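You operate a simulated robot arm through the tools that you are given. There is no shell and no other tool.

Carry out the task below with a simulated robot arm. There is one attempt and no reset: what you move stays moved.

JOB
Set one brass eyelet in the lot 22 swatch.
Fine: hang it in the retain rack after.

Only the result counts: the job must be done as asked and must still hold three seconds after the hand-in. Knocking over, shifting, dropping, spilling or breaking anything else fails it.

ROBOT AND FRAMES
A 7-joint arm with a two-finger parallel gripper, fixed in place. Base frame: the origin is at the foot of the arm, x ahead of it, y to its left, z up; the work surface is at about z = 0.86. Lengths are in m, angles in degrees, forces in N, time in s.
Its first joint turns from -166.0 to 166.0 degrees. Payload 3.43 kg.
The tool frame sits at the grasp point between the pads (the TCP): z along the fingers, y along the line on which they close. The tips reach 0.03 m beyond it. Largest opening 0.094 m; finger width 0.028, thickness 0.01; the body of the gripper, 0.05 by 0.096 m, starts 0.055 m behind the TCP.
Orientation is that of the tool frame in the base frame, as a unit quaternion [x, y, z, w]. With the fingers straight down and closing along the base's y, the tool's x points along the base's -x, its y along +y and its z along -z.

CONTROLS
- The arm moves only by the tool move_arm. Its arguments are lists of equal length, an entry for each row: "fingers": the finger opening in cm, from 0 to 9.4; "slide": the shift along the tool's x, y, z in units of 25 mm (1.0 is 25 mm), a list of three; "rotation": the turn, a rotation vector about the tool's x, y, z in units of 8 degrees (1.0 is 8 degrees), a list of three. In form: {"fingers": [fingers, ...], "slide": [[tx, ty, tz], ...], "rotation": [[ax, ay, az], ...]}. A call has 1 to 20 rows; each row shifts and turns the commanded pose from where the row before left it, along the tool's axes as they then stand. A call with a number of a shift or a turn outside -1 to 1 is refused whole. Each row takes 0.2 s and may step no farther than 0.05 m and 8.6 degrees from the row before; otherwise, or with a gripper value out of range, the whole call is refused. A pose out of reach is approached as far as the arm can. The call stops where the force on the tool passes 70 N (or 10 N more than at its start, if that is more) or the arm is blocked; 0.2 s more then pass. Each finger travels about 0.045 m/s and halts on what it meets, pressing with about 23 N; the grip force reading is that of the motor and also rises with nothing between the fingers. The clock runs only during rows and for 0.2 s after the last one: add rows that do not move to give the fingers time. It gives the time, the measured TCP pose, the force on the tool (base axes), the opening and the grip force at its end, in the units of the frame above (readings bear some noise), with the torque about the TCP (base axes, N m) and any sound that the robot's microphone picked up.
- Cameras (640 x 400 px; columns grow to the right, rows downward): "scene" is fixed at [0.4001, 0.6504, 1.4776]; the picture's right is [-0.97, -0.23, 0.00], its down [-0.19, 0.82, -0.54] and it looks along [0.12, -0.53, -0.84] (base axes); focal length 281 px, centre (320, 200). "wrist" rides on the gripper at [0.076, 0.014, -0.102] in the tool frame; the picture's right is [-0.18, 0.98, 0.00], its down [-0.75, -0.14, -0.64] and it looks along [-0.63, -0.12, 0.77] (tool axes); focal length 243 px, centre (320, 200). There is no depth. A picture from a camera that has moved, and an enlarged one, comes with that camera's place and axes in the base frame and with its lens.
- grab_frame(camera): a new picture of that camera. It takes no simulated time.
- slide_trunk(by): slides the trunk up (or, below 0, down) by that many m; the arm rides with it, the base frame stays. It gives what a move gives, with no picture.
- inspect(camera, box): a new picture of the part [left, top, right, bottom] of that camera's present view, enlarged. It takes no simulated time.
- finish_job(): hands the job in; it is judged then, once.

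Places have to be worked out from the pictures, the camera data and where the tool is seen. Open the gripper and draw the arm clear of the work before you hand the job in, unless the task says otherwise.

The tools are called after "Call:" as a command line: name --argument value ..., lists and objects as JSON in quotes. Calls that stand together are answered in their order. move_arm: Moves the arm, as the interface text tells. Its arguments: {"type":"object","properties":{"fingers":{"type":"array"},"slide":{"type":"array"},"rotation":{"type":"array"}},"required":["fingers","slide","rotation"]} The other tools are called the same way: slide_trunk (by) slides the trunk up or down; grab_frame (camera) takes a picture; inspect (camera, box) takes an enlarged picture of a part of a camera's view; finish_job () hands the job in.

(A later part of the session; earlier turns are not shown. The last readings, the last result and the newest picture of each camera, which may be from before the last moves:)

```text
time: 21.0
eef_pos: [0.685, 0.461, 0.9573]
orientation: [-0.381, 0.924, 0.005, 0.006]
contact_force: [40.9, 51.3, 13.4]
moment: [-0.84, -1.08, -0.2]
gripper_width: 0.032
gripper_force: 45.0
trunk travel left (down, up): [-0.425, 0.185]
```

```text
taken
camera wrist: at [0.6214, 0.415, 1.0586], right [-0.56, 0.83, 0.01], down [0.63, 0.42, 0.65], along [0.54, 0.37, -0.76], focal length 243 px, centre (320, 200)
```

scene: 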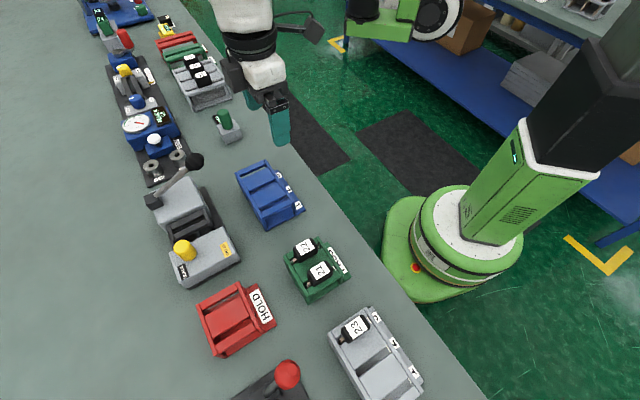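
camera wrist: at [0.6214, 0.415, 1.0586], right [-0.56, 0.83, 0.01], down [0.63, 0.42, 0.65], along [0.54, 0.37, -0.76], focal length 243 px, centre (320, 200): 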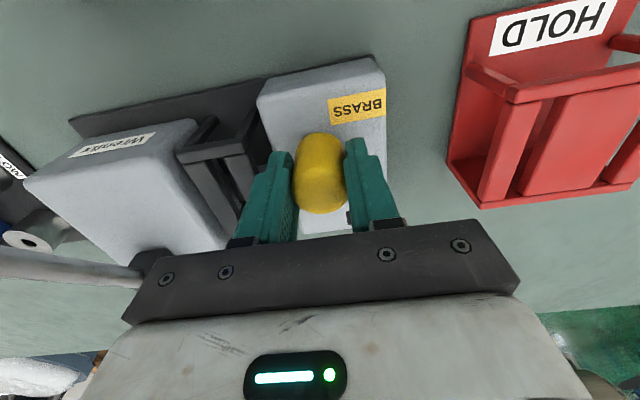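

The peg is firmly against its end stop at the BRASS side (65 N, no further motion). I ease the pull off, release and lift away.

Call:
move_arm --fingers '[2.4, 2.4, 5.0, 5.0, 5.0, 5.0, 5.0, 5.0, 5.0]' --slide '[[-0.12, 0, 0], [-0.1, 0, 0], [0, 0, 0], [0, 0, 0], [0, 0, -0.8], [0, 0, -1], [0, 0, -1], [0, 0, -1], [0, 0, -1]]' --rotation '[[0, 0, 0], [0, 0, 0], [0, 0, 0], [0, 0, 0], [0, 0, 0], [0, 0, 0], [0, 0, 0], [0, 0, 0], [0, 0, 0]]'

Call:
grab_frame --camera "wrist"

Call:
inspect --camera "wrist" --box '[250, 60, 400, 170]'

```text
time: 23.0
eef_pos: [0.6856, 0.4612, 1.0784]
orientation: [-0.383, 0.924, 0.0, 0.0]
contact_force: [0.1, 0.0, -0.4]
moment: [0.01, 0.03, 0.0]
gripper_width: 0.0501
gripper_force: 0.1
trunk travel left (down, up): [-0.425, 0.185]
```

```text
taken
camera wrist: at [0.6217, 0.4161, 1.1806], right [-0.57, 0.82, 0.0], down [0.63, 0.43, 0.64], along [0.53, 0.36, -0.77], focal length 243 px, centre (320, 200)
```

wrist: 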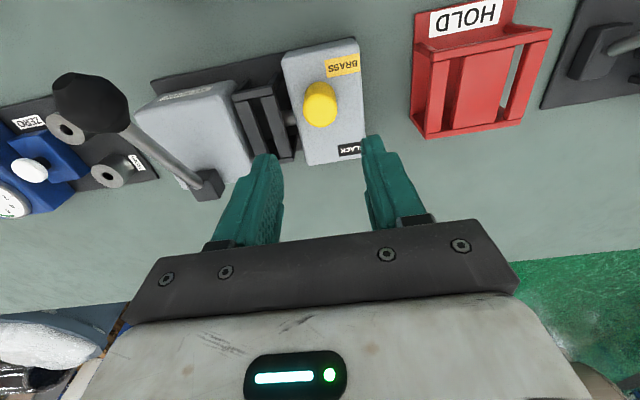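

```text
3.64 times, centred on (325, 115) of wrist
camera zoom: at [0.6217, 0.4161, 1.1806], right [-0.57, 0.82, 0.0], down [0.63, 0.43, 0.64], along [0.53, 0.36, -0.77], focal length 882 px, centre (302, 509)
```

zoom: 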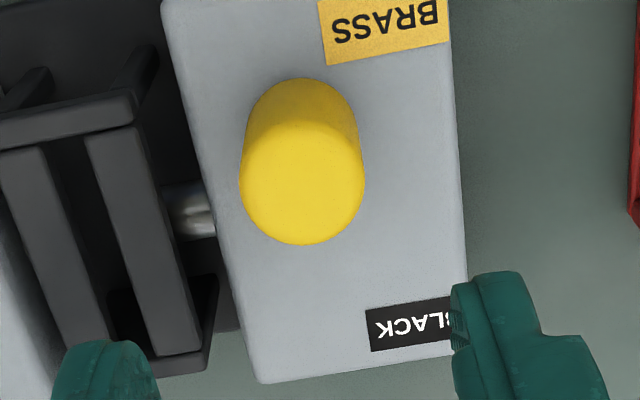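

The peg now sits at the BRASS end. Next I travel back and hover over swatch 22 with a 4.7 cm opening, enough to clear head 21.

Call:
move_arm --fingers '[4.7, 4.7, 4.7, 4.7, 4.7, 4.7, 4.7, 4.7, 4.7]' --slide '[[0.926, 0.743, 0], [0.926, 0.743, 0], [0.926, 0.743, 0], [0.926, 0.743, 0], [0.926, 0.743, 0], [0.926, 0.743, 0], [0.926, 0.743, 0], [0, 0, 0.9], [0, 0, 0.9]]' --rotation '[[0, 0, 0], [0, 0, 0], [0, 0, 0], [0, 0, 0], [0, 0, 0], [0, 0, 0], [0, 0, 0], [0, 0, 0], [0, 0, 0]]'

Call:
grab_frame --camera "wrist"

Call:
inspect --camera "scene" --box '[240, 200, 380, 310]'

```text
time: 25.0
eef_pos: [0.4796, 0.437, 1.0299]
orientation: [-0.383, 0.924, 0.001, 0.001]
contact_force: [-0.1, 0.1, -0.8]
moment: [0.0, -0.03, 0.01]
gripper_width: 0.047
gripper_force: 0.0
trunk travel left (down, up): [-0.425, 0.185]
```

```text
taken
camera wrist: at [0.4167, 0.3921, 1.1328], right [-0.57, 0.82, 0.0], down [0.63, 0.43, 0.64], along [0.53, 0.36, -0.77], focal length 243 px, centre (320, 200)
```

wrist: 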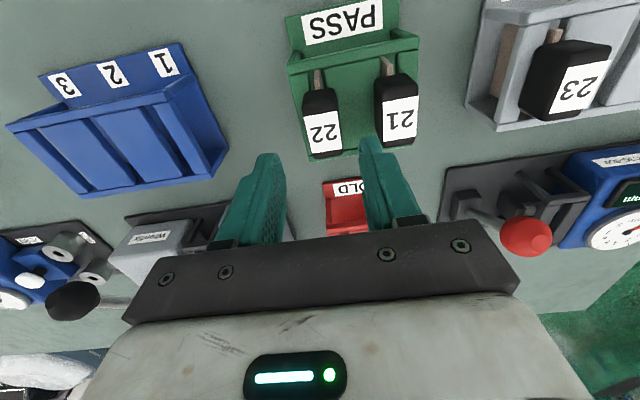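

```text
3.64 times, centred on (310, 255) of scene
camera zoom: at [0.4001, 0.6504, 1.4776], right [-0.97, -0.23, 0.0], down [-0.19, 0.82, -0.54], along [0.12, -0.53, -0.84], focal length 1020 px, centre (356, 0)
```

zoom: 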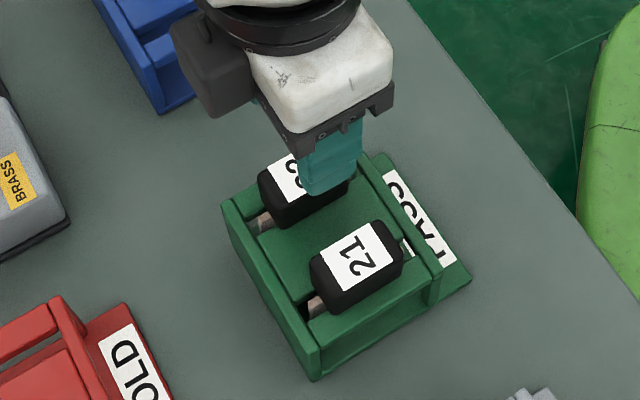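

The wrist view puts label 22 at about (0.479, 0.437), directly below the TCP. I descend around the head in small steps.

Call:
move_arm --fingers '[4.7, 4.7, 4.7, 4.7, 4.7]' --slide '[[0, 0, 0.7], [0, 0, 0.7], [0, 0, 0.6], [0, 0, 0.6], [0, 0, 0]]' --rotation '[[0, 0, 0], [0, 0, 0], [0, 0, 0], [0, 0, 0], [0, 0, 0]]'

Call:
grab_frame --camera "wrist"

Call:
inspect --camera "wrist" --box '[230, 90, 430, 240]'

Call:
inspect --camera "scene" --box '[240, 200, 380, 310]'

```text
time: 26.2
eef_pos: [0.48, 0.4371, 0.9661]
orientation: [-0.383, 0.924, 0.0, 0.001]
contact_force: [-0.4, 0.2, 0.4]
moment: [-0.03, 0.02, 0.01]
gripper_width: 0.0468
gripper_force: 0.2
trunk travel left (down, up): [-0.425, 0.185]
```

```text
taken
camera wrist: at [0.4167, 0.392, 1.0683], right [-0.57, 0.82, 0.0], down [0.63, 0.43, 0.64], along [0.53, 0.36, -0.77], focal length 243 px, centre (320, 200)
```

wrist: 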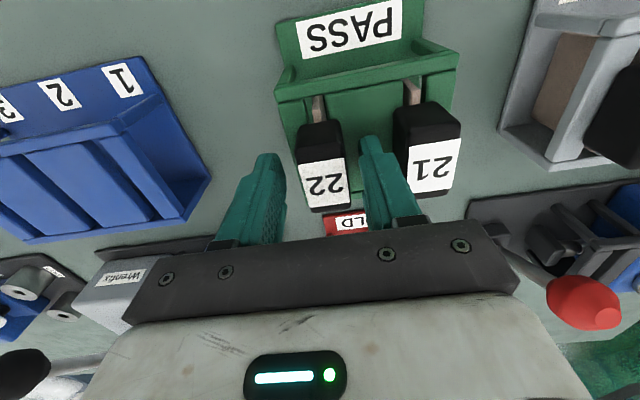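

```text
2.67 times, centred on (330, 165) of wrist
camera zoom: at [0.4167, 0.392, 1.0683], right [-0.57, 0.82, 0.0], down [0.63, 0.43, 0.64], along [0.53, 0.36, -0.77], focal length 647 px, centre (293, 293)
```

zoom: 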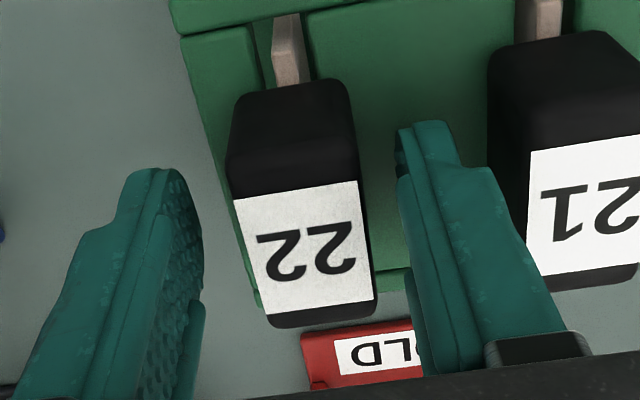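

```text
3.64 times, centred on (310, 255) of scene
camera zoom: at [0.4001, 0.6504, 1.4776], right [-0.97, -0.23, 0.0], down [-0.19, 0.82, -0.54], along [0.12, -0.53, -0.84], focal length 1020 px, centre (356, 0)
```

zoom: 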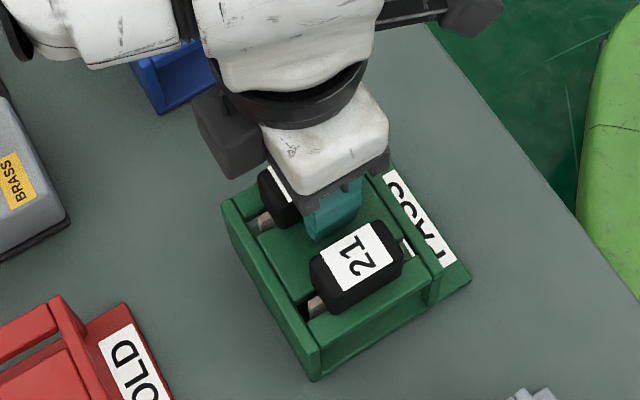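

The pads straddle the head with it about 1.5 mm toward +u. I nudge over, go down a few mm and close.

Call:
move_arm --fingers '[4.7, 4.7, 2.0, 2.0, 2.0]' --slide '[[0, 0.06, 0.12], [0, 0, 0], [0, 0, 0], [0, 0, 0], [0, 0, 0]]' --rotation '[[0, 0, 0], [0, 0, 0], [0, 0, 0], [0, 0, 0], [0, 0, 0]]'

Call:
inspect --camera "wrist" --box '[230, 90, 430, 240]'

```text
time: 27.4
eef_pos: [0.4796, 0.4378, 0.9617]
orientation: [-0.383, 0.924, 0.0, 0.0]
contact_force: [0.1, -0.6, 0.4]
moment: [0.01, -0.04, -0.02]
gripper_width: 0.0291
gripper_force: 22.3
trunk travel left (down, up): [-0.425, 0.185]
```

```text
2.67 times, centred on (330, 165) of wrist
camera zoom: at [0.4156, 0.393, 1.0654], right [-0.57, 0.82, 0.0], down [0.63, 0.43, 0.64], along [0.53, 0.36, -0.77], focal length 647 px, centre (293, 293)
```

zoom: 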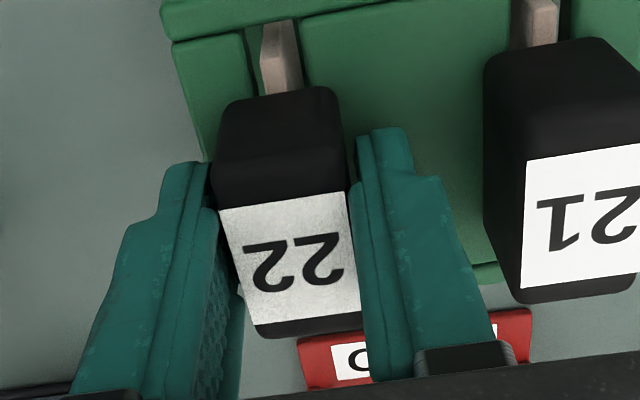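

The head is gripped at 29 mm with no side load. I lift it straight up out of the slot, slowly at first.

Call:
move_arm --fingers '[2.0, 2.0, 2.0, 2.0, 2.0, 2.0, 2.0, 2.0]' --slide '[[0, 0, -0.3], [0, 0, -0.6], [0, 0, -0.7], [0, 0, -0.7], [0, 0, -0.8], [0, 0, -0.8], [0, 0, -0.8], [0, 0, 0]]' --rotation '[[0, 0, 0], [0, 0, 0], [0, 0, 0], [0, 0, 0], [0, 0, 0], [0, 0, 0], [0, 0, 0], [0, 0, 0]]'

Call:
grab_frame --camera "wrist"

Call:
grab_frame --camera "scene"

```text
time: 29.2
eef_pos: [0.4782, 0.44, 1.0817]
orientation: [-0.383, 0.924, 0.0, -0.001]
contact_force: [-0.6, 0.2, -1.0]
moment: [-0.03, 0.0, 0.02]
gripper_width: 0.0295
gripper_force: 22.9
trunk travel left (down, up): [-0.425, 0.185]
```

```text
taken
camera wrist: at [0.4138, 0.3944, 1.1842], right [-0.57, 0.82, 0.0], down [0.63, 0.43, 0.64], along [0.53, 0.36, -0.77], focal length 243 px, centre (320, 200)
```

wrist: 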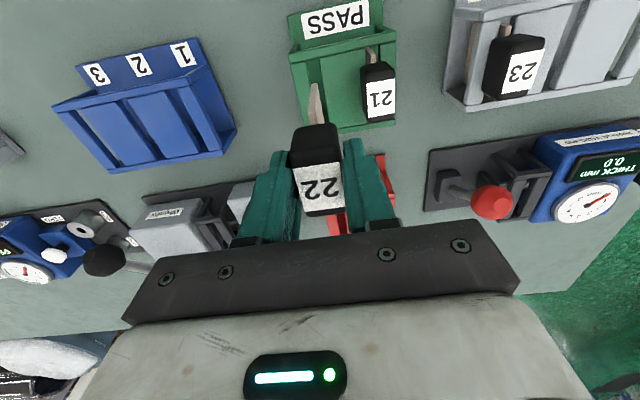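

```text
taken
```

scene: 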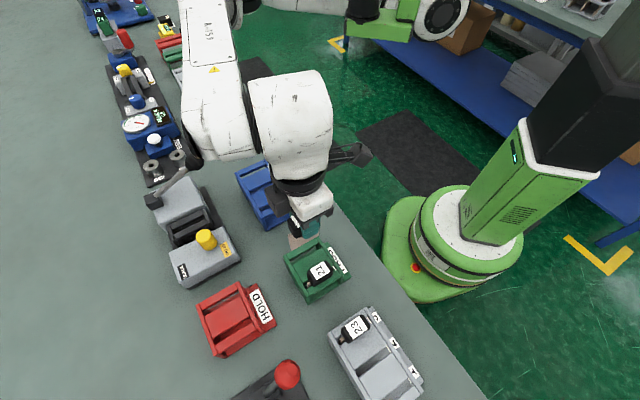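

Swatch 22 is out cleanly. I zoom in on the card and on the now-empty green slot for calibration.

Call:
inspect --camera "wrist" --box '[260, 40, 400, 140]'

Call:
inspect --camera "scene" --box '[270, 170, 350, 260]'

```text
4.00 times, centred on (330, 90) of wrist
camera zoom: at [0.4138, 0.3944, 1.1842], right [-0.57, 0.82, 0.0], down [0.63, 0.43, 0.64], along [0.53, 0.36, -0.77], focal length 970 px, centre (280, 640)
```

zoom: 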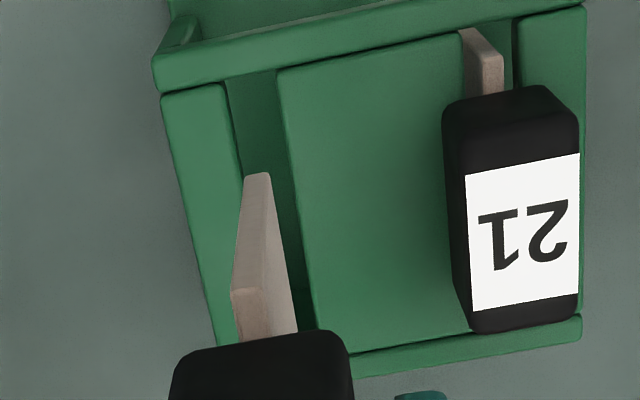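

```text
4.44 times, centred on (310, 215) of scene
camera zoom: at [0.4001, 0.6504, 1.4776], right [-0.97, -0.23, 0.0], down [-0.19, 0.82, -0.54], along [0.12, -0.53, -0.84], focal length 1247 px, centre (364, 133)
```

zoom: 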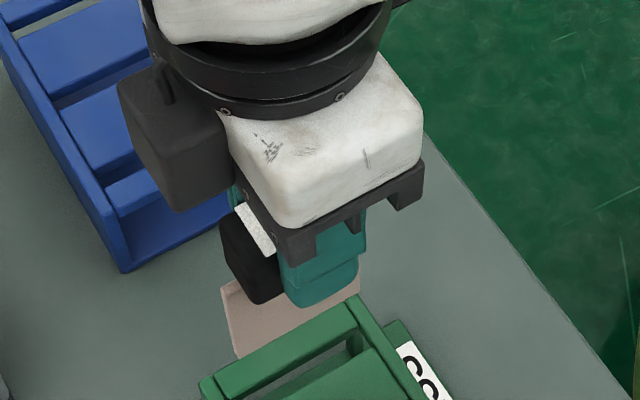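

The green slot centre (s≈-0.028) agrees with my grip position, so I can use the same relation for the press slot at about (0.748, 0.430). I carry the swatch there at z about 1.08.

Call:
move_arm --fingers '[2.0, 2.0, 2.0, 2.0, 2.0, 2.0, 2.0, 2.0, 2.0, 2.0, 2.0, 2.0]' --slide '[[-0.737, -0.786, 0], [-0.737, -0.786, 0], [-0.737, -0.786, 0], [-0.737, -0.786, 0], [-0.737, -0.786, 0], [-0.737, -0.786, 0], [-0.737, -0.786, 0], [-0.737, -0.786, 0], [-0.737, -0.786, 0], [-0.737, -0.786, 0], [0, 0, 0], [0, 0, 0]]' --rotation '[[0, 0, 0], [0, 0, 0], [0, 0, 0], [0, 0, 0], [0, 0, 0], [0, 0, 0], [0, 0, 0], [0, 0, 0], [0, 0, 0], [0, 0, 0], [0, 0, 0], [0, 0, 0]]'

Call:
grab_frame --camera "wrist"

Call:
inspect --camera "wrist" --box '[250, 60, 390, 160]'

Call:
inspect --camera "scene" --box '[120, 140, 260, 260]'

```text
time: 31.8
eef_pos: [0.7465, 0.4306, 1.0796]
orientation: [-0.383, 0.924, 0.0, 0.0]
contact_force: [0.1, -1.3, -0.2]
moment: [0.01, 0.01, -0.04]
gripper_width: 0.0291
gripper_force: 22.9
trunk travel left (down, up): [-0.425, 0.185]
```

```text
taken
camera wrist: at [0.6842, 0.3864, 1.1821], right [-0.57, 0.82, 0.0], down [0.63, 0.43, 0.64], along [0.53, 0.36, -0.77], focal length 243 px, centre (320, 200)
```

wrist: 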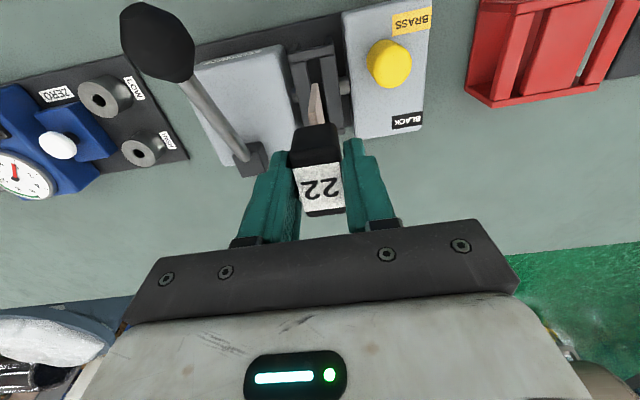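

```text
4.00 times, centred on (320, 110) of wrist
camera zoom: at [0.6842, 0.3864, 1.1821], right [-0.57, 0.82, 0.0], down [0.63, 0.43, 0.64], along [0.53, 0.36, -0.77], focal length 970 px, centre (320, 560)
```

zoom: 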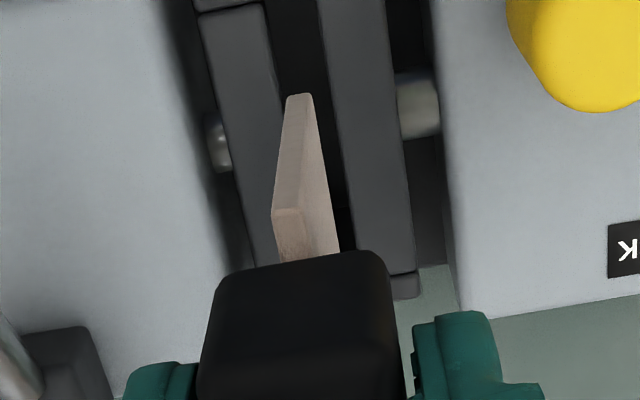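

```text
3.33 times, centred on (190, 200) of scene
camera zoom: at [0.4001, 0.6504, 1.4776], right [-0.97, -0.23, 0.0], down [-0.19, 0.82, -0.54], along [0.12, -0.53, -0.84], focal length 935 px, centre (753, 200)
```

zoom: 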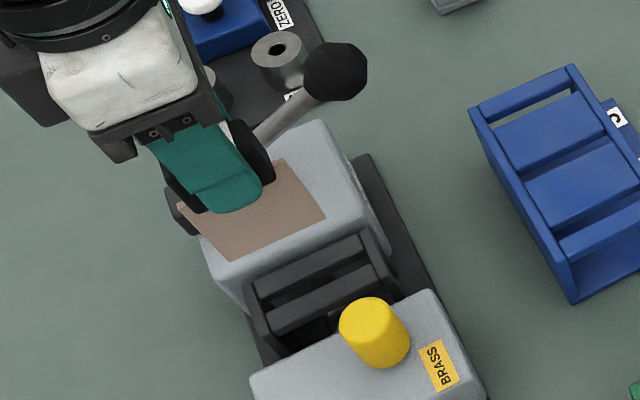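

The card hangs the same in the hand as over the green rack. I zoom on the near end of the press slot to compare it against the green slot's pixel position.

Call:
inspect --camera "wrist" --box '[270, 30, 370, 130]'

```text
4.00 times, centred on (320, 80) of wrist
camera zoom: at [0.6842, 0.3864, 1.1821], right [-0.57, 0.82, 0.0], down [0.63, 0.43, 0.64], along [0.53, 0.36, -0.77], focal length 970 px, centre (320, 680)
```

zoom: 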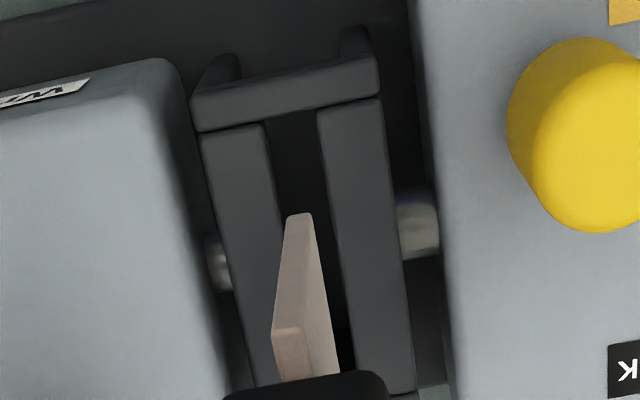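

The near slot end is at pixel (313, 59.5), against (312.75, 60) over the green rack, so alignment is within about 1 mm. I lower the swatch gently and check the contact force.

Call:
move_arm --fingers '[2.0, 2.0, 2.0, 2.0, 2.0]' --slide '[[0, 0, 0.6], [0, 0, 0.6], [0, 0, 0.5], [0, 0, 0.3], [0, 0, 0.2]]' --rotation '[[0, 0, 0], [0, 0, 0], [0, 0, 0], [0, 0, 0], [0, 0, 0]]'

Call:
inspect --camera "wrist" --box '[250, 40, 390, 140]'

Call:
inspect --camera "scene" --box '[120, 140, 260, 260]'

```text
time: 33.0
eef_pos: [0.7467, 0.431, 1.0257]
orientation: [-0.383, 0.924, 0.0, 0.0]
contact_force: [0.0, -0.3, -0.5]
moment: [-0.03, 0.01, 0.01]
gripper_width: 0.029
gripper_force: 22.9
trunk travel left (down, up): [-0.425, 0.185]
```

```text
4.00 times, centred on (320, 90) of wrist
camera zoom: at [0.6834, 0.3853, 1.1285], right [-0.57, 0.82, 0.0], down [0.63, 0.43, 0.64], along [0.53, 0.36, -0.77], focal length 970 px, centre (320, 640)
```

zoom: 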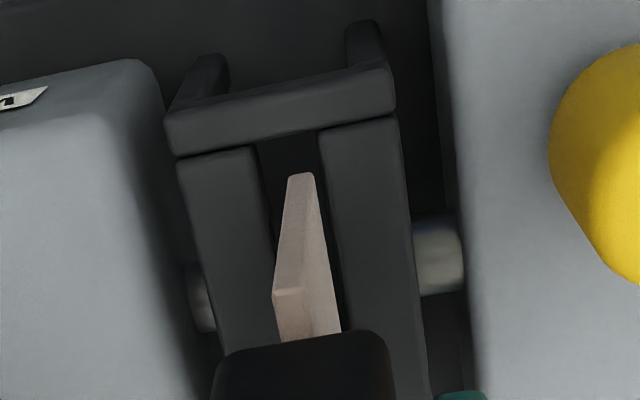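

```text
3.33 times, centred on (190, 200) of scene
camera zoom: at [0.4001, 0.6504, 1.4776], right [-0.97, -0.23, 0.0], down [-0.19, 0.82, -0.54], along [0.12, -0.53, -0.84], focal length 935 px, centre (753, 200)
```

zoom: 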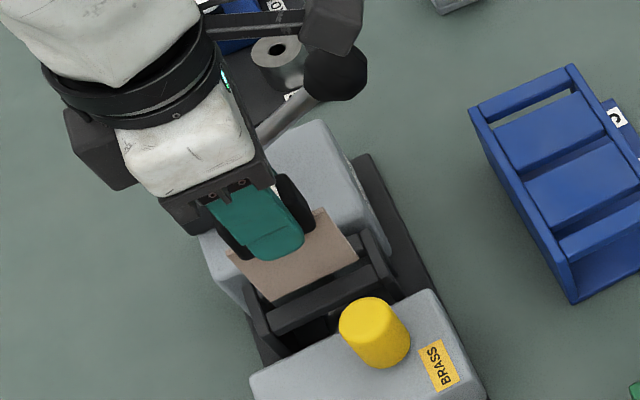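

The card tip is centred over the gap to within about 1 mm. I keep lowering in small steps.

Call:
move_arm --fingers '[2.0, 2.0, 2.0, 2.0]' --slide '[[0, 0, 0.25], [0, 0, 0.25], [0, 0, 0.25], [0, 0, 0.25]]' --rotation '[[0, 0, 0], [0, 0, 0], [0, 0, 0], [0, 0, 0]]'

Call:
inspect --camera "wrist" --box '[250, 60, 390, 160]'

```text
time: 34.0
eef_pos: [0.7469, 0.4308, 1.0016]
orientation: [-0.384, 0.923, 0.0, 0.0]
contact_force: [0.3, -0.7, -0.9]
moment: [0.01, 0.01, -0.02]
gripper_width: 0.0293
gripper_force: 22.7
trunk travel left (down, up): [-0.425, 0.185]
```

```text
4.00 times, centred on (320, 110) of wrist
camera zoom: at [0.6838, 0.3852, 1.1036], right [-0.57, 0.82, 0.0], down [0.63, 0.43, 0.64], along [0.53, 0.36, -0.77], focal length 970 px, centre (320, 560)
```

zoom: 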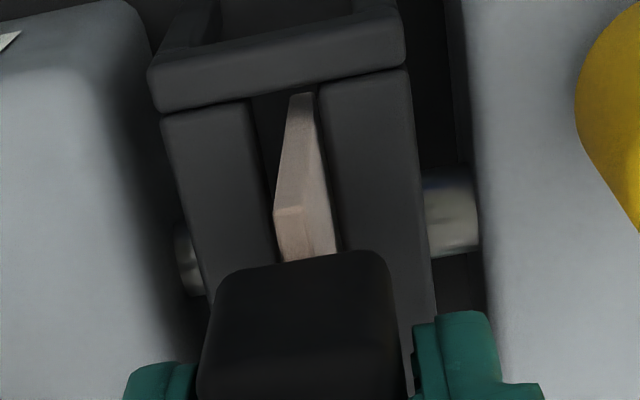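

It is entering freely, but the card looks about 2 mm toward +u in the gap. I shift 1.5 mm to -u and continue down in small steps.

Call:
move_arm --fingers '[2.0, 2.0, 2.0, 2.0, 2.0]' --slide '[[0, -0.06, 0], [0, 0, 0.25], [0, 0, 0.25], [0, 0, 0.25], [0, 0, 0.2]]' --rotation '[[0, 0, 0], [0, 0, 0], [0, 0, 0], [0, 0, 0], [0, 0, 0]]'

Call:
inspect --camera "wrist" --box '[250, 70, 390, 190]'

```text
time: 35.2
eef_pos: [0.7481, 0.4287, 0.9772]
orientation: [-0.383, 0.924, 0.0, 0.0]
contact_force: [-0.2, 0.1, -0.6]
moment: [0.0, -0.01, 0.0]
gripper_width: 0.0292
gripper_force: 23.1
trunk travel left (down, up): [-0.425, 0.185]
```

```text
3.33 times, centred on (320, 130) of wrist
camera zoom: at [0.6842, 0.3842, 1.08], right [-0.57, 0.82, 0.0], down [0.63, 0.43, 0.64], along [0.53, 0.36, -0.77], focal length 809 px, centre (320, 433)
```

zoom: 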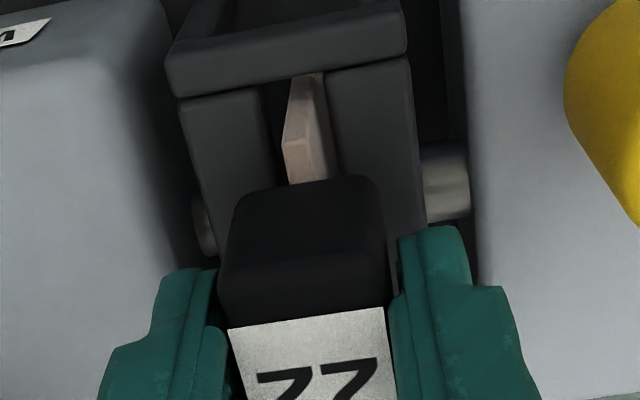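

There is still no contact. I lower the last part to the resting depth (about z 0.963).

Call:
move_arm --fingers '[2.0, 2.0, 2.0, 2.0]' --slide '[[0, 0, 0.2], [0, 0, 0.15], [0, 0, 0.1], [0, 0, 0.06]]' --rotation '[[0, 0, 0], [0, 0, 0], [0, 0, 0], [0, 0, 0]]'

Call:
inspect --camera "wrist" --box '[250, 70, 390, 190]'

Call:
inspect --camera "scene" --box '[120, 140, 260, 260]'

```text
time: 36.2
eef_pos: [0.7485, 0.4285, 0.9637]
orientation: [-0.383, 0.924, -0.001, 0.0]
contact_force: [0.8, 0.2, -0.9]
moment: [-0.01, 0.01, 0.01]
gripper_width: 0.0293
gripper_force: 22.6
trunk travel left (down, up): [-0.425, 0.185]
```

```text
3.33 times, centred on (320, 130) of wrist
camera zoom: at [0.6846, 0.3836, 1.0672], right [-0.57, 0.82, 0.0], down [0.63, 0.43, 0.64], along [0.53, 0.36, -0.77], focal length 809 px, centre (320, 433)
```

zoom: 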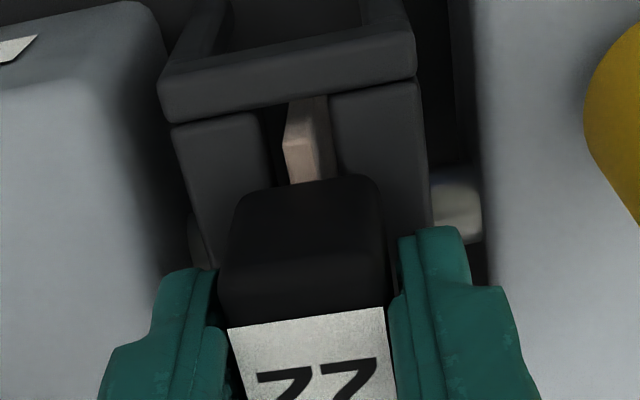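

```text
3.33 times, centred on (190, 200) of scene
camera zoom: at [0.4001, 0.6504, 1.4776], right [-0.97, -0.23, 0.0], down [-0.19, 0.82, -0.54], along [0.12, -0.53, -0.84], focal length 935 px, centre (753, 200)
```

zoom: 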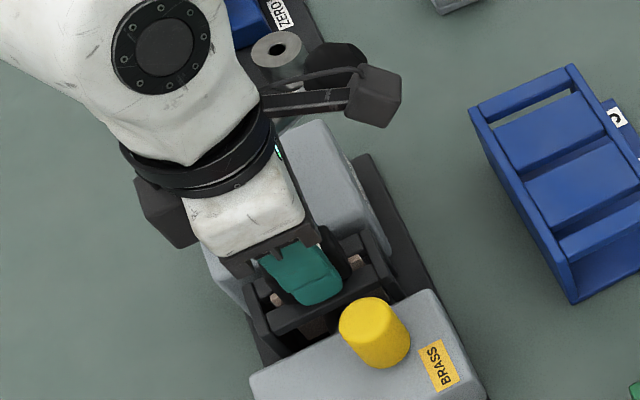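

Depth now matches the pick depth with no load. I lower in small 2 mm steps to feel the head seat on the rails.

Call:
move_arm --fingers '[2.0, 2.0]' --slide '[[0, 0, 0.06], [0, 0, 0.04]]' --rotation '[[0, 0, 0], [0, 0, 0]]'

```text
time: 36.8
eef_pos: [0.7482, 0.4289, 0.9639]
orientation: [-0.383, 0.924, 0.0, 0.0]
contact_force: [-0.2, -1.3, 5.4]
moment: [-0.14, -0.03, 0.0]
gripper_width: 0.029
gripper_force: 23.2
trunk travel left (down, up): [-0.425, 0.185]
```

Contact of 5 N upward shows the head has seated. I open the fingers and lift away.

Call:
move_arm --fingers '[4.7, 4.7, 4.7, 4.7, 4.7, 4.7, 4.7, 4.7]' --slide '[[0, 0, 0], [0, 0, 0], [0, 0, -0.4], [0, 0, -0.8], [0, 0, -0.9], [0, 0, -0.9], [0, 0, -0.9], [0, 0, -0.9]]' --rotation '[[0, 0, 0], [0, 0, 0], [0, 0, 0], [0, 0, 0], [0, 0, 0], [0, 0, 0], [0, 0, 0], [0, 0, 0]]'

Call:
grab_frame --camera "wrist"

Call:
inspect --camera "wrist" --box '[250, 50, 390, 160]'

Call:
inspect --camera "scene" --box '[130, 150, 260, 270]'

```text
time: 38.6
eef_pos: [0.7483, 0.43, 1.081]
orientation: [-0.383, 0.924, 0.0, 0.0]
contact_force: [-0.3, 0.7, 0.1]
moment: [0.0, -0.01, 0.01]
gripper_width: 0.0467
gripper_force: 0.0
trunk travel left (down, up): [-0.425, 0.185]
```

```text
taken
camera wrist: at [0.6843, 0.3849, 1.1833], right [-0.57, 0.82, 0.0], down [0.63, 0.43, 0.64], along [0.53, 0.36, -0.77], focal length 243 px, centre (320, 200)
```

wrist: 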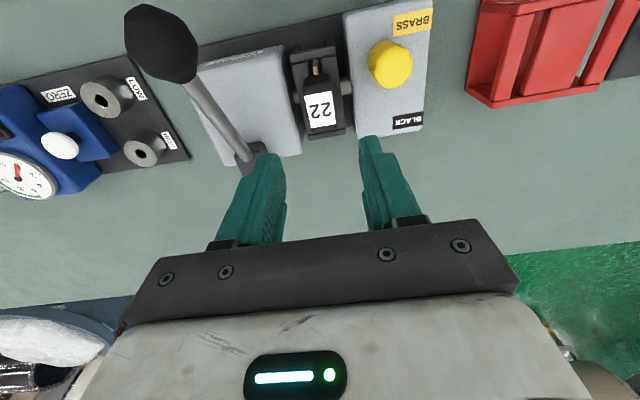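

```text
3.64 times, centred on (320, 105) of wrist
camera zoom: at [0.6843, 0.3849, 1.1833], right [-0.57, 0.82, 0.0], down [0.63, 0.43, 0.64], along [0.53, 0.36, -0.77], focal length 882 px, centre (320, 546)
```

zoom: 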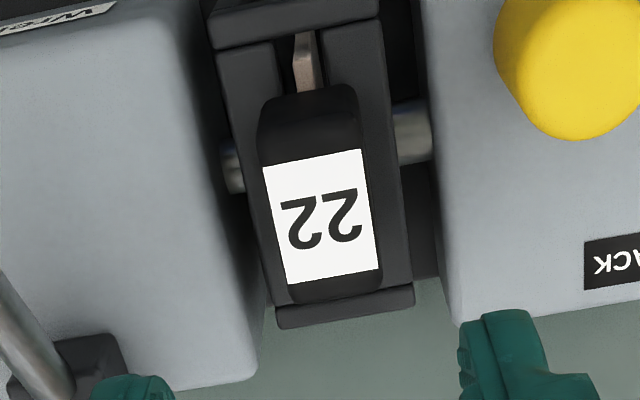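

```text
3.33 times, centred on (195, 210) of scene
camera zoom: at [0.4001, 0.6504, 1.4776], right [-0.97, -0.23, 0.0], down [-0.19, 0.82, -0.54], along [0.12, -0.53, -0.84], focal length 935 px, centre (737, 167)
```

zoom: 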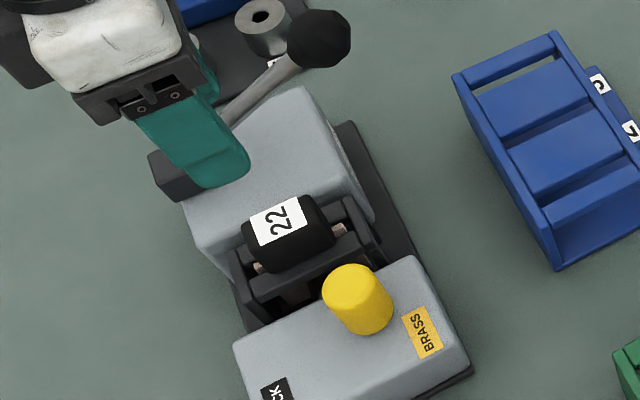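

Swatch 22 is seated squarely in the press. Now I raise and shift to view the lever, its ball and its pivot.

Call:
move_arm --fingers '[4.7, 4.7, 4.7, 4.7, 4.7, 4.7, 4.7]' --slide '[[0, 0, -1], [0, 0, -1], [0.53, -0.85, 0], [0.53, -0.85, 0], [0.53, -0.85, 0], [0.53, -0.85, 0], [0, 0, 0]]' --rotation '[[0, 0, 0], [0, 0, 0], [0, 0, 0], [0, 0, 0], [0, 0, 0], [0, 0, 0], [0, 0, 0]]'

Call:
grab_frame --camera "wrist"

Call:
inspect --camera "wrist" --box '[200, 30, 420, 190]'

```text
time: 40.2
eef_pos: [0.7728, 0.3306, 1.1356]
orientation: [-0.383, 0.924, 0.001, 0.0]
contact_force: [-0.4, -0.4, 0.3]
moment: [-0.01, 0.02, 0.01]
gripper_width: 0.047
gripper_force: 0.1
trunk travel left (down, up): [-0.425, 0.185]
```

```text
taken
camera wrist: at [0.7084, 0.2862, 1.238], right [-0.57, 0.82, 0.0], down [0.63, 0.43, 0.64], along [0.53, 0.36, -0.77], focal length 243 px, centre (320, 200)
```

wrist: 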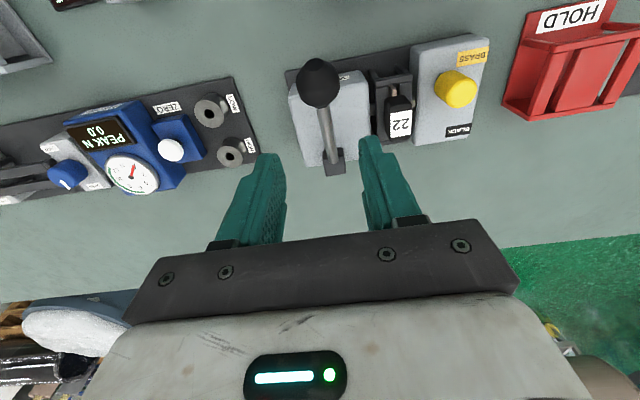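

```text
2.50 times, centred on (310, 110) of wrist
camera zoom: at [0.7084, 0.2862, 1.238], right [-0.57, 0.82, 0.0], down [0.63, 0.43, 0.64], along [0.53, 0.36, -0.77], focal length 606 px, centre (345, 425)
```

zoom: 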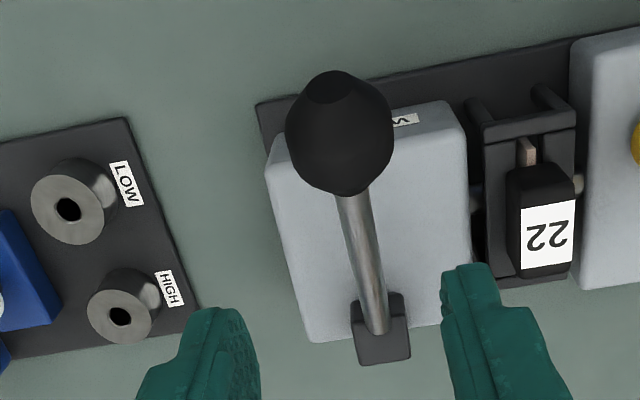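

The rod runs from a pivot at about d 0.88, z 0.935 up to a ball at about (0.760, 0.317, 1.0), so the stroke should be a pull downward. I open to 7 cm and come down around the ball.

Call:
move_arm --fingers '[7.0, 7.0, 7.0, 7.0, 7.0, 7.0]' --slide '[[0.77, 0, 0], [0, 0, 0.7], [0, 0, 0.7], [0, 0, 0.7], [0, 0, 0.6], [0, 0, 0]]' --rotation '[[0, 0, 0], [0, 0, 0], [0, 0, 0], [0, 0, 0], [0, 0, 0], [0, 0, 0]]'

Call:
grab_frame --camera "wrist"

Call:
inspect --camera "scene" --box '[120, 130, 260, 250]'

```text
time: 41.6
eef_pos: [0.7555, 0.3179, 1.064]
orientation: [-0.383, 0.924, 0.0, -0.001]
contact_force: [-0.7, 0.8, -0.8]
moment: [0.01, -0.01, 0.0]
gripper_width: 0.07
gripper_force: 0.0
trunk travel left (down, up): [-0.425, 0.185]
```

```text
taken
camera wrist: at [0.6925, 0.2732, 1.1666], right [-0.57, 0.82, 0.0], down [0.63, 0.43, 0.64], along [0.53, 0.36, -0.77], focal length 243 px, centre (320, 200)
```

wrist: 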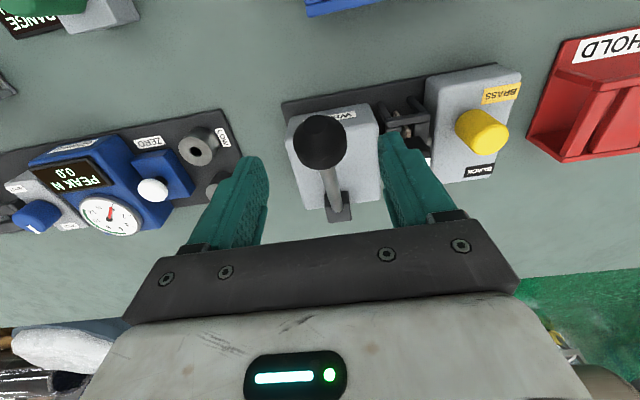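

```text
3.33 times, centred on (190, 190) of scene
camera zoom: at [0.4001, 0.6504, 1.4776], right [-0.97, -0.23, 0.0], down [-0.19, 0.82, -0.54], along [0.12, -0.53, -0.84], focal length 935 px, centre (753, 233)
```

zoom: 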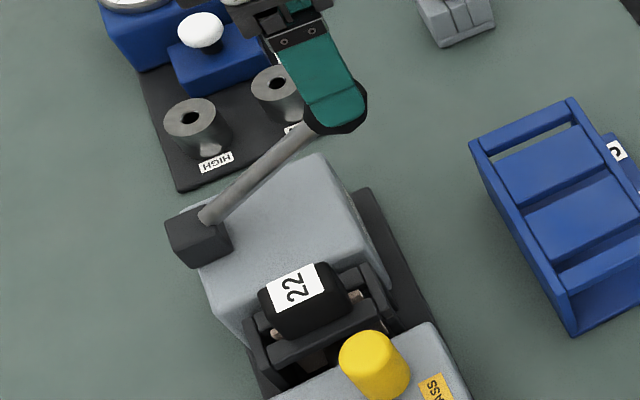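

The ball is about 4 mm farther and 2 mm to -u of the TCP. I correct that and lower around it.

Call:
move_arm --fingers '[7.0, 7.0, 7.0, 7.0, 7.0]' --slide '[[-0.16, -0.07, 0], [0, 0, 0.75], [0, 0, 0.75], [0, 0, 0.7], [0, 0, 0]]' --rotation '[[0, 0, 0], [0, 0, 0], [0, 0, 0], [0, 0, 0], [0, 0, 0]]'

Call:
grab_frame --camera "wrist"

Call:
inspect --camera "scene" --box '[120, 130, 260, 250]'

```text
time: 42.8
eef_pos: [0.7609, 0.3213, 1.0093]
orientation: [-0.382, 0.924, 0.0, 0.0]
contact_force: [0.0, 0.3, 0.0]
moment: [0.0, -0.02, 0.01]
gripper_width: 0.0701
gripper_force: 0.1
trunk travel left (down, up): [-0.425, 0.185]
```

```text
taken
camera wrist: at [0.6979, 0.2756, 1.1113], right [-0.57, 0.82, 0.0], down [0.63, 0.43, 0.64], along [0.53, 0.36, -0.77], focal length 243 px, centre (320, 200)
```

wrist: 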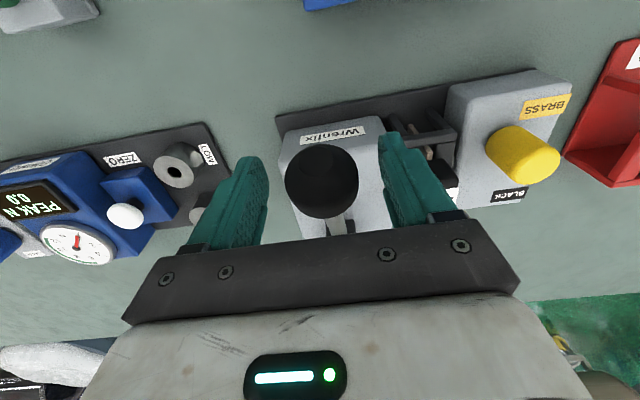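

```text
3.33 times, centred on (190, 190) of scene
camera zoom: at [0.4001, 0.6504, 1.4776], right [-0.97, -0.23, 0.0], down [-0.19, 0.82, -0.54], along [0.12, -0.53, -0.84], focal length 935 px, centre (753, 233)
```

zoom: 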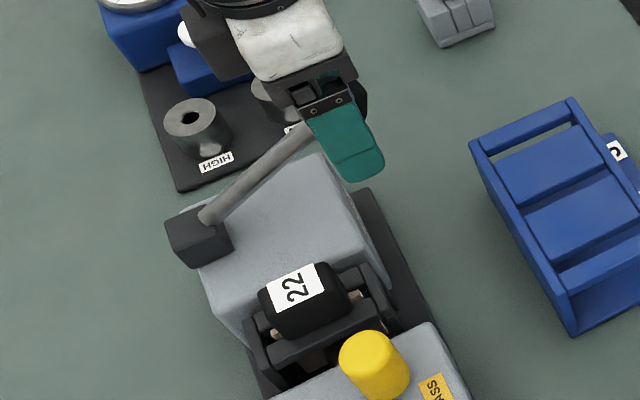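

The ball is centred between the pads, so I close on it.

Call:
move_arm --fingers '[3.0, 3.0, 3.0, 3.0]' --slide '[[0, 0, 0], [0, 0, 0], [0, 0, 0], [0, 0, 0]]' --rotation '[[0, 0, 0], [0, 0, 0], [0, 0, 0], [0, 0, 0]]'

Call:
grab_frame --camera "wrist"

```text
time: 43.8
eef_pos: [0.7589, 0.3227, 1.0087]
orientation: [-0.384, 0.923, 0.001, 0.0]
contact_force: [-8.2, 7.2, -2.8]
moment: [-0.03, -0.01, -0.04]
gripper_width: 0.0381
gripper_force: 44.8
trunk travel left (down, up): [-0.425, 0.185]
```

```text
taken
camera wrist: at [0.6969, 0.2767, 1.1116], right [-0.57, 0.82, 0.0], down [0.63, 0.43, 0.64], along [0.53, 0.36, -0.77], focal length 243 px, centre (320, 200)
```

wrist: 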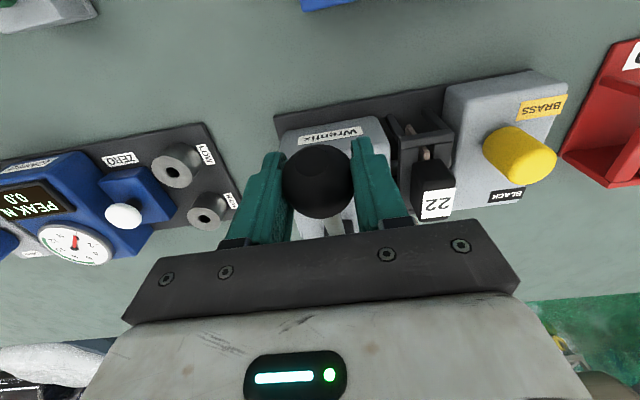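

The ball is gripped at 38 mm. I try the first bit of the downward arc (about 11 mm down, 5 mm toward the robot) and read the forces.

Call:
move_arm --fingers '[3.0, 3.0, 3.0]' --slide '[[0, 0.05, 0], [0.11, 0, 0.22], [0.11, 0, 0.22]]' --rotation '[[0, 0, 0], [0, 0, 0], [0, 0, 0]]'

Call:
grab_frame --camera "wrist"

```text
time: 44.6
eef_pos: [0.7573, 0.3185, 0.9988]
orientation: [-0.383, 0.924, 0.002, 0.003]
contact_force: [5.5, 28.5, 2.1]
moment: [0.83, -0.65, -0.39]
gripper_width: 0.0378
gripper_force: 44.9
trunk travel left (down, up): [-0.425, 0.185]
```

```text
taken
camera wrist: at [0.6933, 0.2732, 1.1021], right [-0.56, 0.83, 0.0], down [0.63, 0.43, 0.65], along [0.53, 0.37, -0.76], focal length 243 px, centre (320, 200)
```

wrist: 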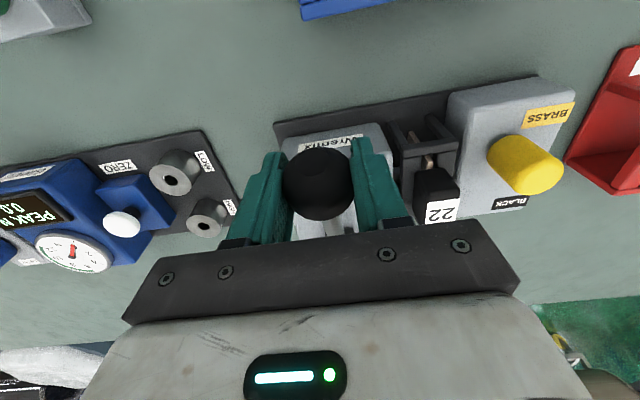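

The lever came down about 10 mm with little vertical resistance, but I am pulling about 24 N too much toward the robot. I relax that by a few mm and re-read before going on.

Call:
move_arm --fingers '[3.0, 3.0]' --slide '[[-0.12, 0.04, 0], [0, 0, 0]]' --rotation '[[0, 0, 0], [0, 0, 0]]'

```text
time: 45.2
eef_pos: [0.7566, 0.3181, 0.9997]
orientation: [-0.384, 0.923, 0.0, -0.001]
contact_force: [-9.6, 7.9, 9.2]
moment: [0.89, -0.23, -0.18]
gripper_width: 0.0378
gripper_force: 45.1
trunk travel left (down, up): [-0.425, 0.185]
```

Side and pull forces are small now, with about 9 N vertical resistance, so the arc is flatter than I assumed. I continue down in short steps with a smaller inward component.

Call:
move_arm --fingers '[3.0, 3.0, 3.0]' --slide '[[0.03, 0.04, 0.16], [0.03, 0.02, 0.16], [0.02, 0, 0.16]]' --rotation '[[0, 0, 0], [0, 0, 0], [0, 0, 0]]'

Call:
inspect --camera "scene" --box '[120, 130, 260, 250]'

```text
time: 46.0
eef_pos: [0.7545, 0.3162, 0.9889]
orientation: [-0.383, 0.924, 0.0, -0.001]
contact_force: [-19.6, -13.9, 19.9]
moment: [0.84, -0.86, -0.02]
gripper_width: 0.0378
gripper_force: 44.7
trunk travel left (down, up): [-0.425, 0.185]
```

```text
3.33 times, centred on (190, 190) of scene
camera zoom: at [0.4001, 0.6504, 1.4776], right [-0.97, -0.23, 0.0], down [-0.19, 0.82, -0.54], along [0.12, -0.53, -0.84], focal length 935 px, centre (753, 233)
```

zoom: 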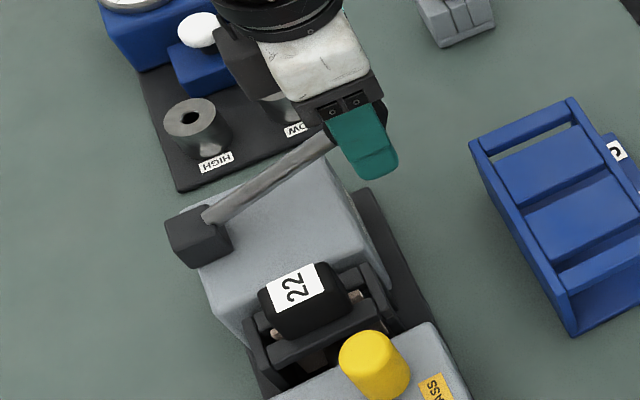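

The rod has visibly come down, and the n force now shows the arc needs more inward motion. I follow the computed arc with that correction.

Call:
move_arm --fingers '[3.0, 3.0, 3.0, 3.0]' --slide '[[0.1, 0, 0.05], [0.06, 0.02, 0.15], [0.05, 0, 0.15], [0.04, 0, 0.15]]' --rotation '[[0, 0, 0], [0, 0, 0], [0, 0, 0], [0, 0, 0]]'

Call:
inspect --camera "scene" --box '[120, 130, 260, 250]'

```text
time: 47.0
eef_pos: [0.7515, 0.3134, 0.9745]
orientation: [-0.382, 0.924, -0.002, 0.002]
contact_force: [2.7, -11.9, 15.6]
moment: [0.8, -0.83, 0.05]
gripper_width: 0.0376
gripper_force: 44.8
trunk travel left (down, up): [-0.425, 0.185]
```

```text
3.33 times, centred on (190, 190) of scene
camera zoom: at [0.4001, 0.6504, 1.4776], right [-0.97, -0.23, 0.0], down [-0.19, 0.82, -0.54], along [0.12, -0.53, -0.84], focal length 935 px, centre (753, 233)
```

zoom: 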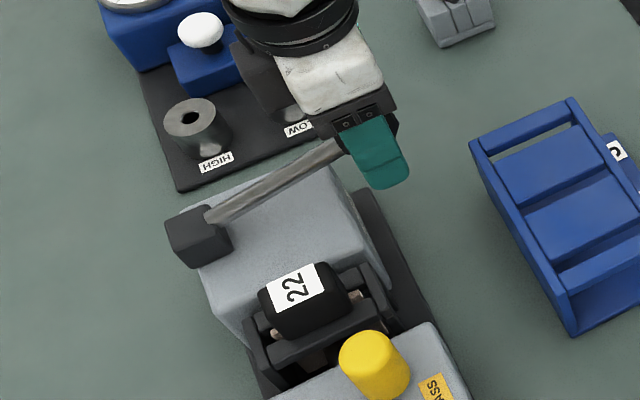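

The lever is now about 34 mm down with moderate force. I continue following the arc.

Call:
move_arm --fingers '[3.0, 3.0, 3.0, 3.0]' --slide '[[0.06, -0.04, 0.15], [0.05, 0, 0.15], [0.04, 0, 0.15], [0.03, 0, 0.15]]' --rotation '[[0, 0, 0], [0, 0, 0], [0, 0, 0], [0, 0, 0]]'

Call:
inspect --camera "scene" --box '[120, 130, 260, 250]'

```text
time: 48.0
eef_pos: [0.7487, 0.3117, 0.9581]
orientation: [-0.382, 0.924, 0.001, 0.0]
contact_force: [25.1, 6.8, 10.3]
moment: [0.35, -0.6, -0.1]
gripper_width: 0.0374
gripper_force: 45.5
trunk travel left (down, up): [-0.425, 0.185]
```

```text
3.33 times, centred on (190, 190) of scene
camera zoom: at [0.4001, 0.6504, 1.4776], right [-0.97, -0.23, 0.0], down [-0.19, 0.82, -0.54], along [0.12, -0.53, -0.84], focal length 935 px, centre (753, 233)
```

zoom: 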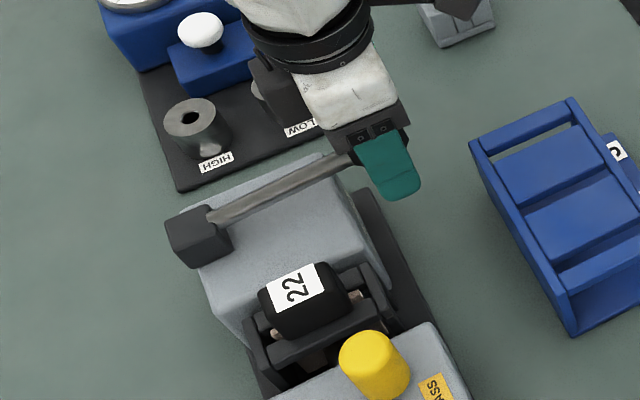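

The lever is about 50 mm down and nearly level. I relax the inward over-pull and continue straight down, watching for the end of stroke or a sound.

Call:
move_arm --fingers '[3.0, 3.0, 3.0, 3.0]' --slide '[[-0.06, -0.04, 0.12], [0.0, 0, 0.14], [0.01, 0, 0.14], [0, 0, 0.12]]' --rotation '[[0, 0, 0], [0, 0, 0], [0, 0, 0], [0, 0, 0]]'

Call:
inspect --camera "scene" --box '[120, 130, 260, 250]'

Call:
grab_frame --camera "wrist"

```text
time: 49.0
eef_pos: [0.7487, 0.3114, 0.9467]
orientation: [-0.383, 0.924, 0.001, -0.001]
contact_force: [8.8, -3.2, 17.2]
moment: [0.95, -0.82, 0.02]
gripper_width: 0.0372
gripper_force: 44.4
trunk travel left (down, up): [-0.425, 0.185]
```

```text
3.33 times, centred on (190, 190) of scene
camera zoom: at [0.4001, 0.6504, 1.4776], right [-0.97, -0.23, 0.0], down [-0.19, 0.82, -0.54], along [0.12, -0.53, -0.84], focal length 935 px, centre (753, 233)
```

zoom: 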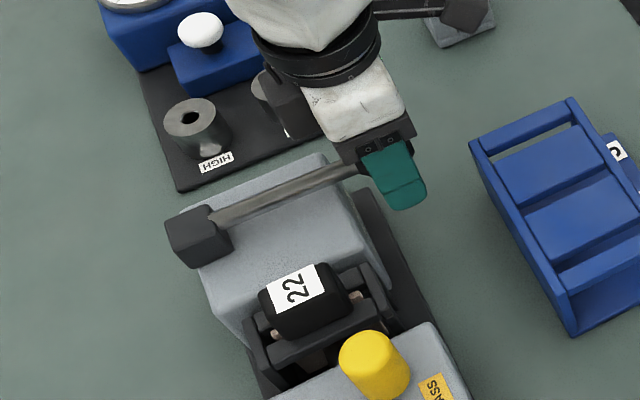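

```text
taken
camera wrist: at [0.6858, 0.2659, 1.0488], right [-0.57, 0.82, 0.0], down [0.63, 0.43, 0.64], along [0.53, 0.36, -0.77], focal length 243 px, centre (320, 200)
```

wrist: 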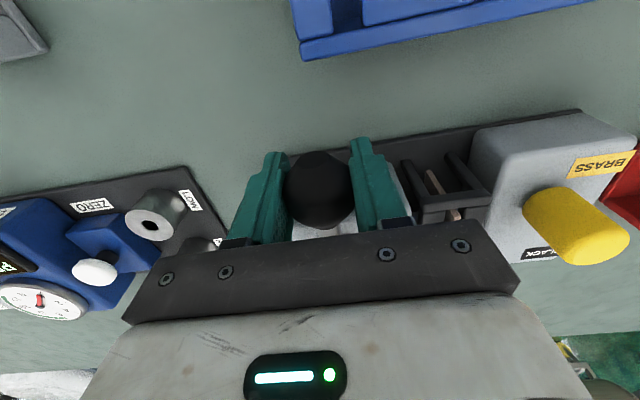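

The lever is now roughly level, with 17 N resistance and no click yet. I continue down in small steps.

Call:
move_arm --fingers '[3.0, 3.0, 3.0, 3.0]' --slide '[[-0.02, -0.01, 0.12], [0.0, 0, 0.12], [0, 0, 0.12], [0, 0, 0.12]]' --rotation '[[0, 0, 0], [0, 0, 0], [0, 0, 0], [0, 0, 0]]'

Call:
inspect --camera "scene" --box '[120, 130, 260, 250]'

```text
time: 50.0
eef_pos: [0.7496, 0.3112, 0.9372]
orientation: [-0.382, 0.924, 0.001, 0.001]
contact_force: [-3.6, -15.5, 48.8]
moment: [-0.28, 0.14, 0.35]
gripper_width: 0.0373
gripper_force: 44.5
trunk travel left (down, up): [-0.425, 0.185]
```

```text
3.33 times, centred on (190, 190) of scene
camera zoom: at [0.4001, 0.6504, 1.4776], right [-0.97, -0.23, 0.0], down [-0.19, 0.82, -0.54], along [0.12, -0.53, -0.84], focal length 935 px, centre (753, 233)
```

zoom: 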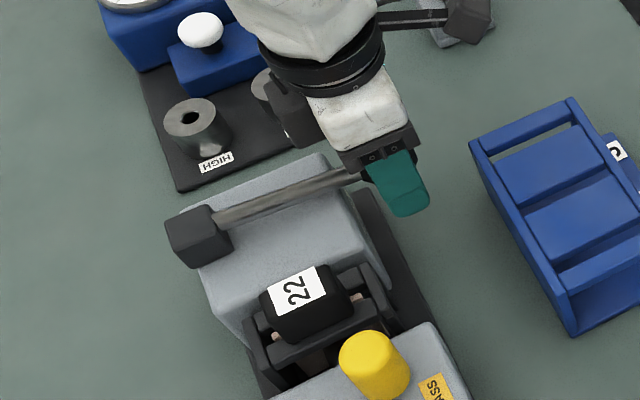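

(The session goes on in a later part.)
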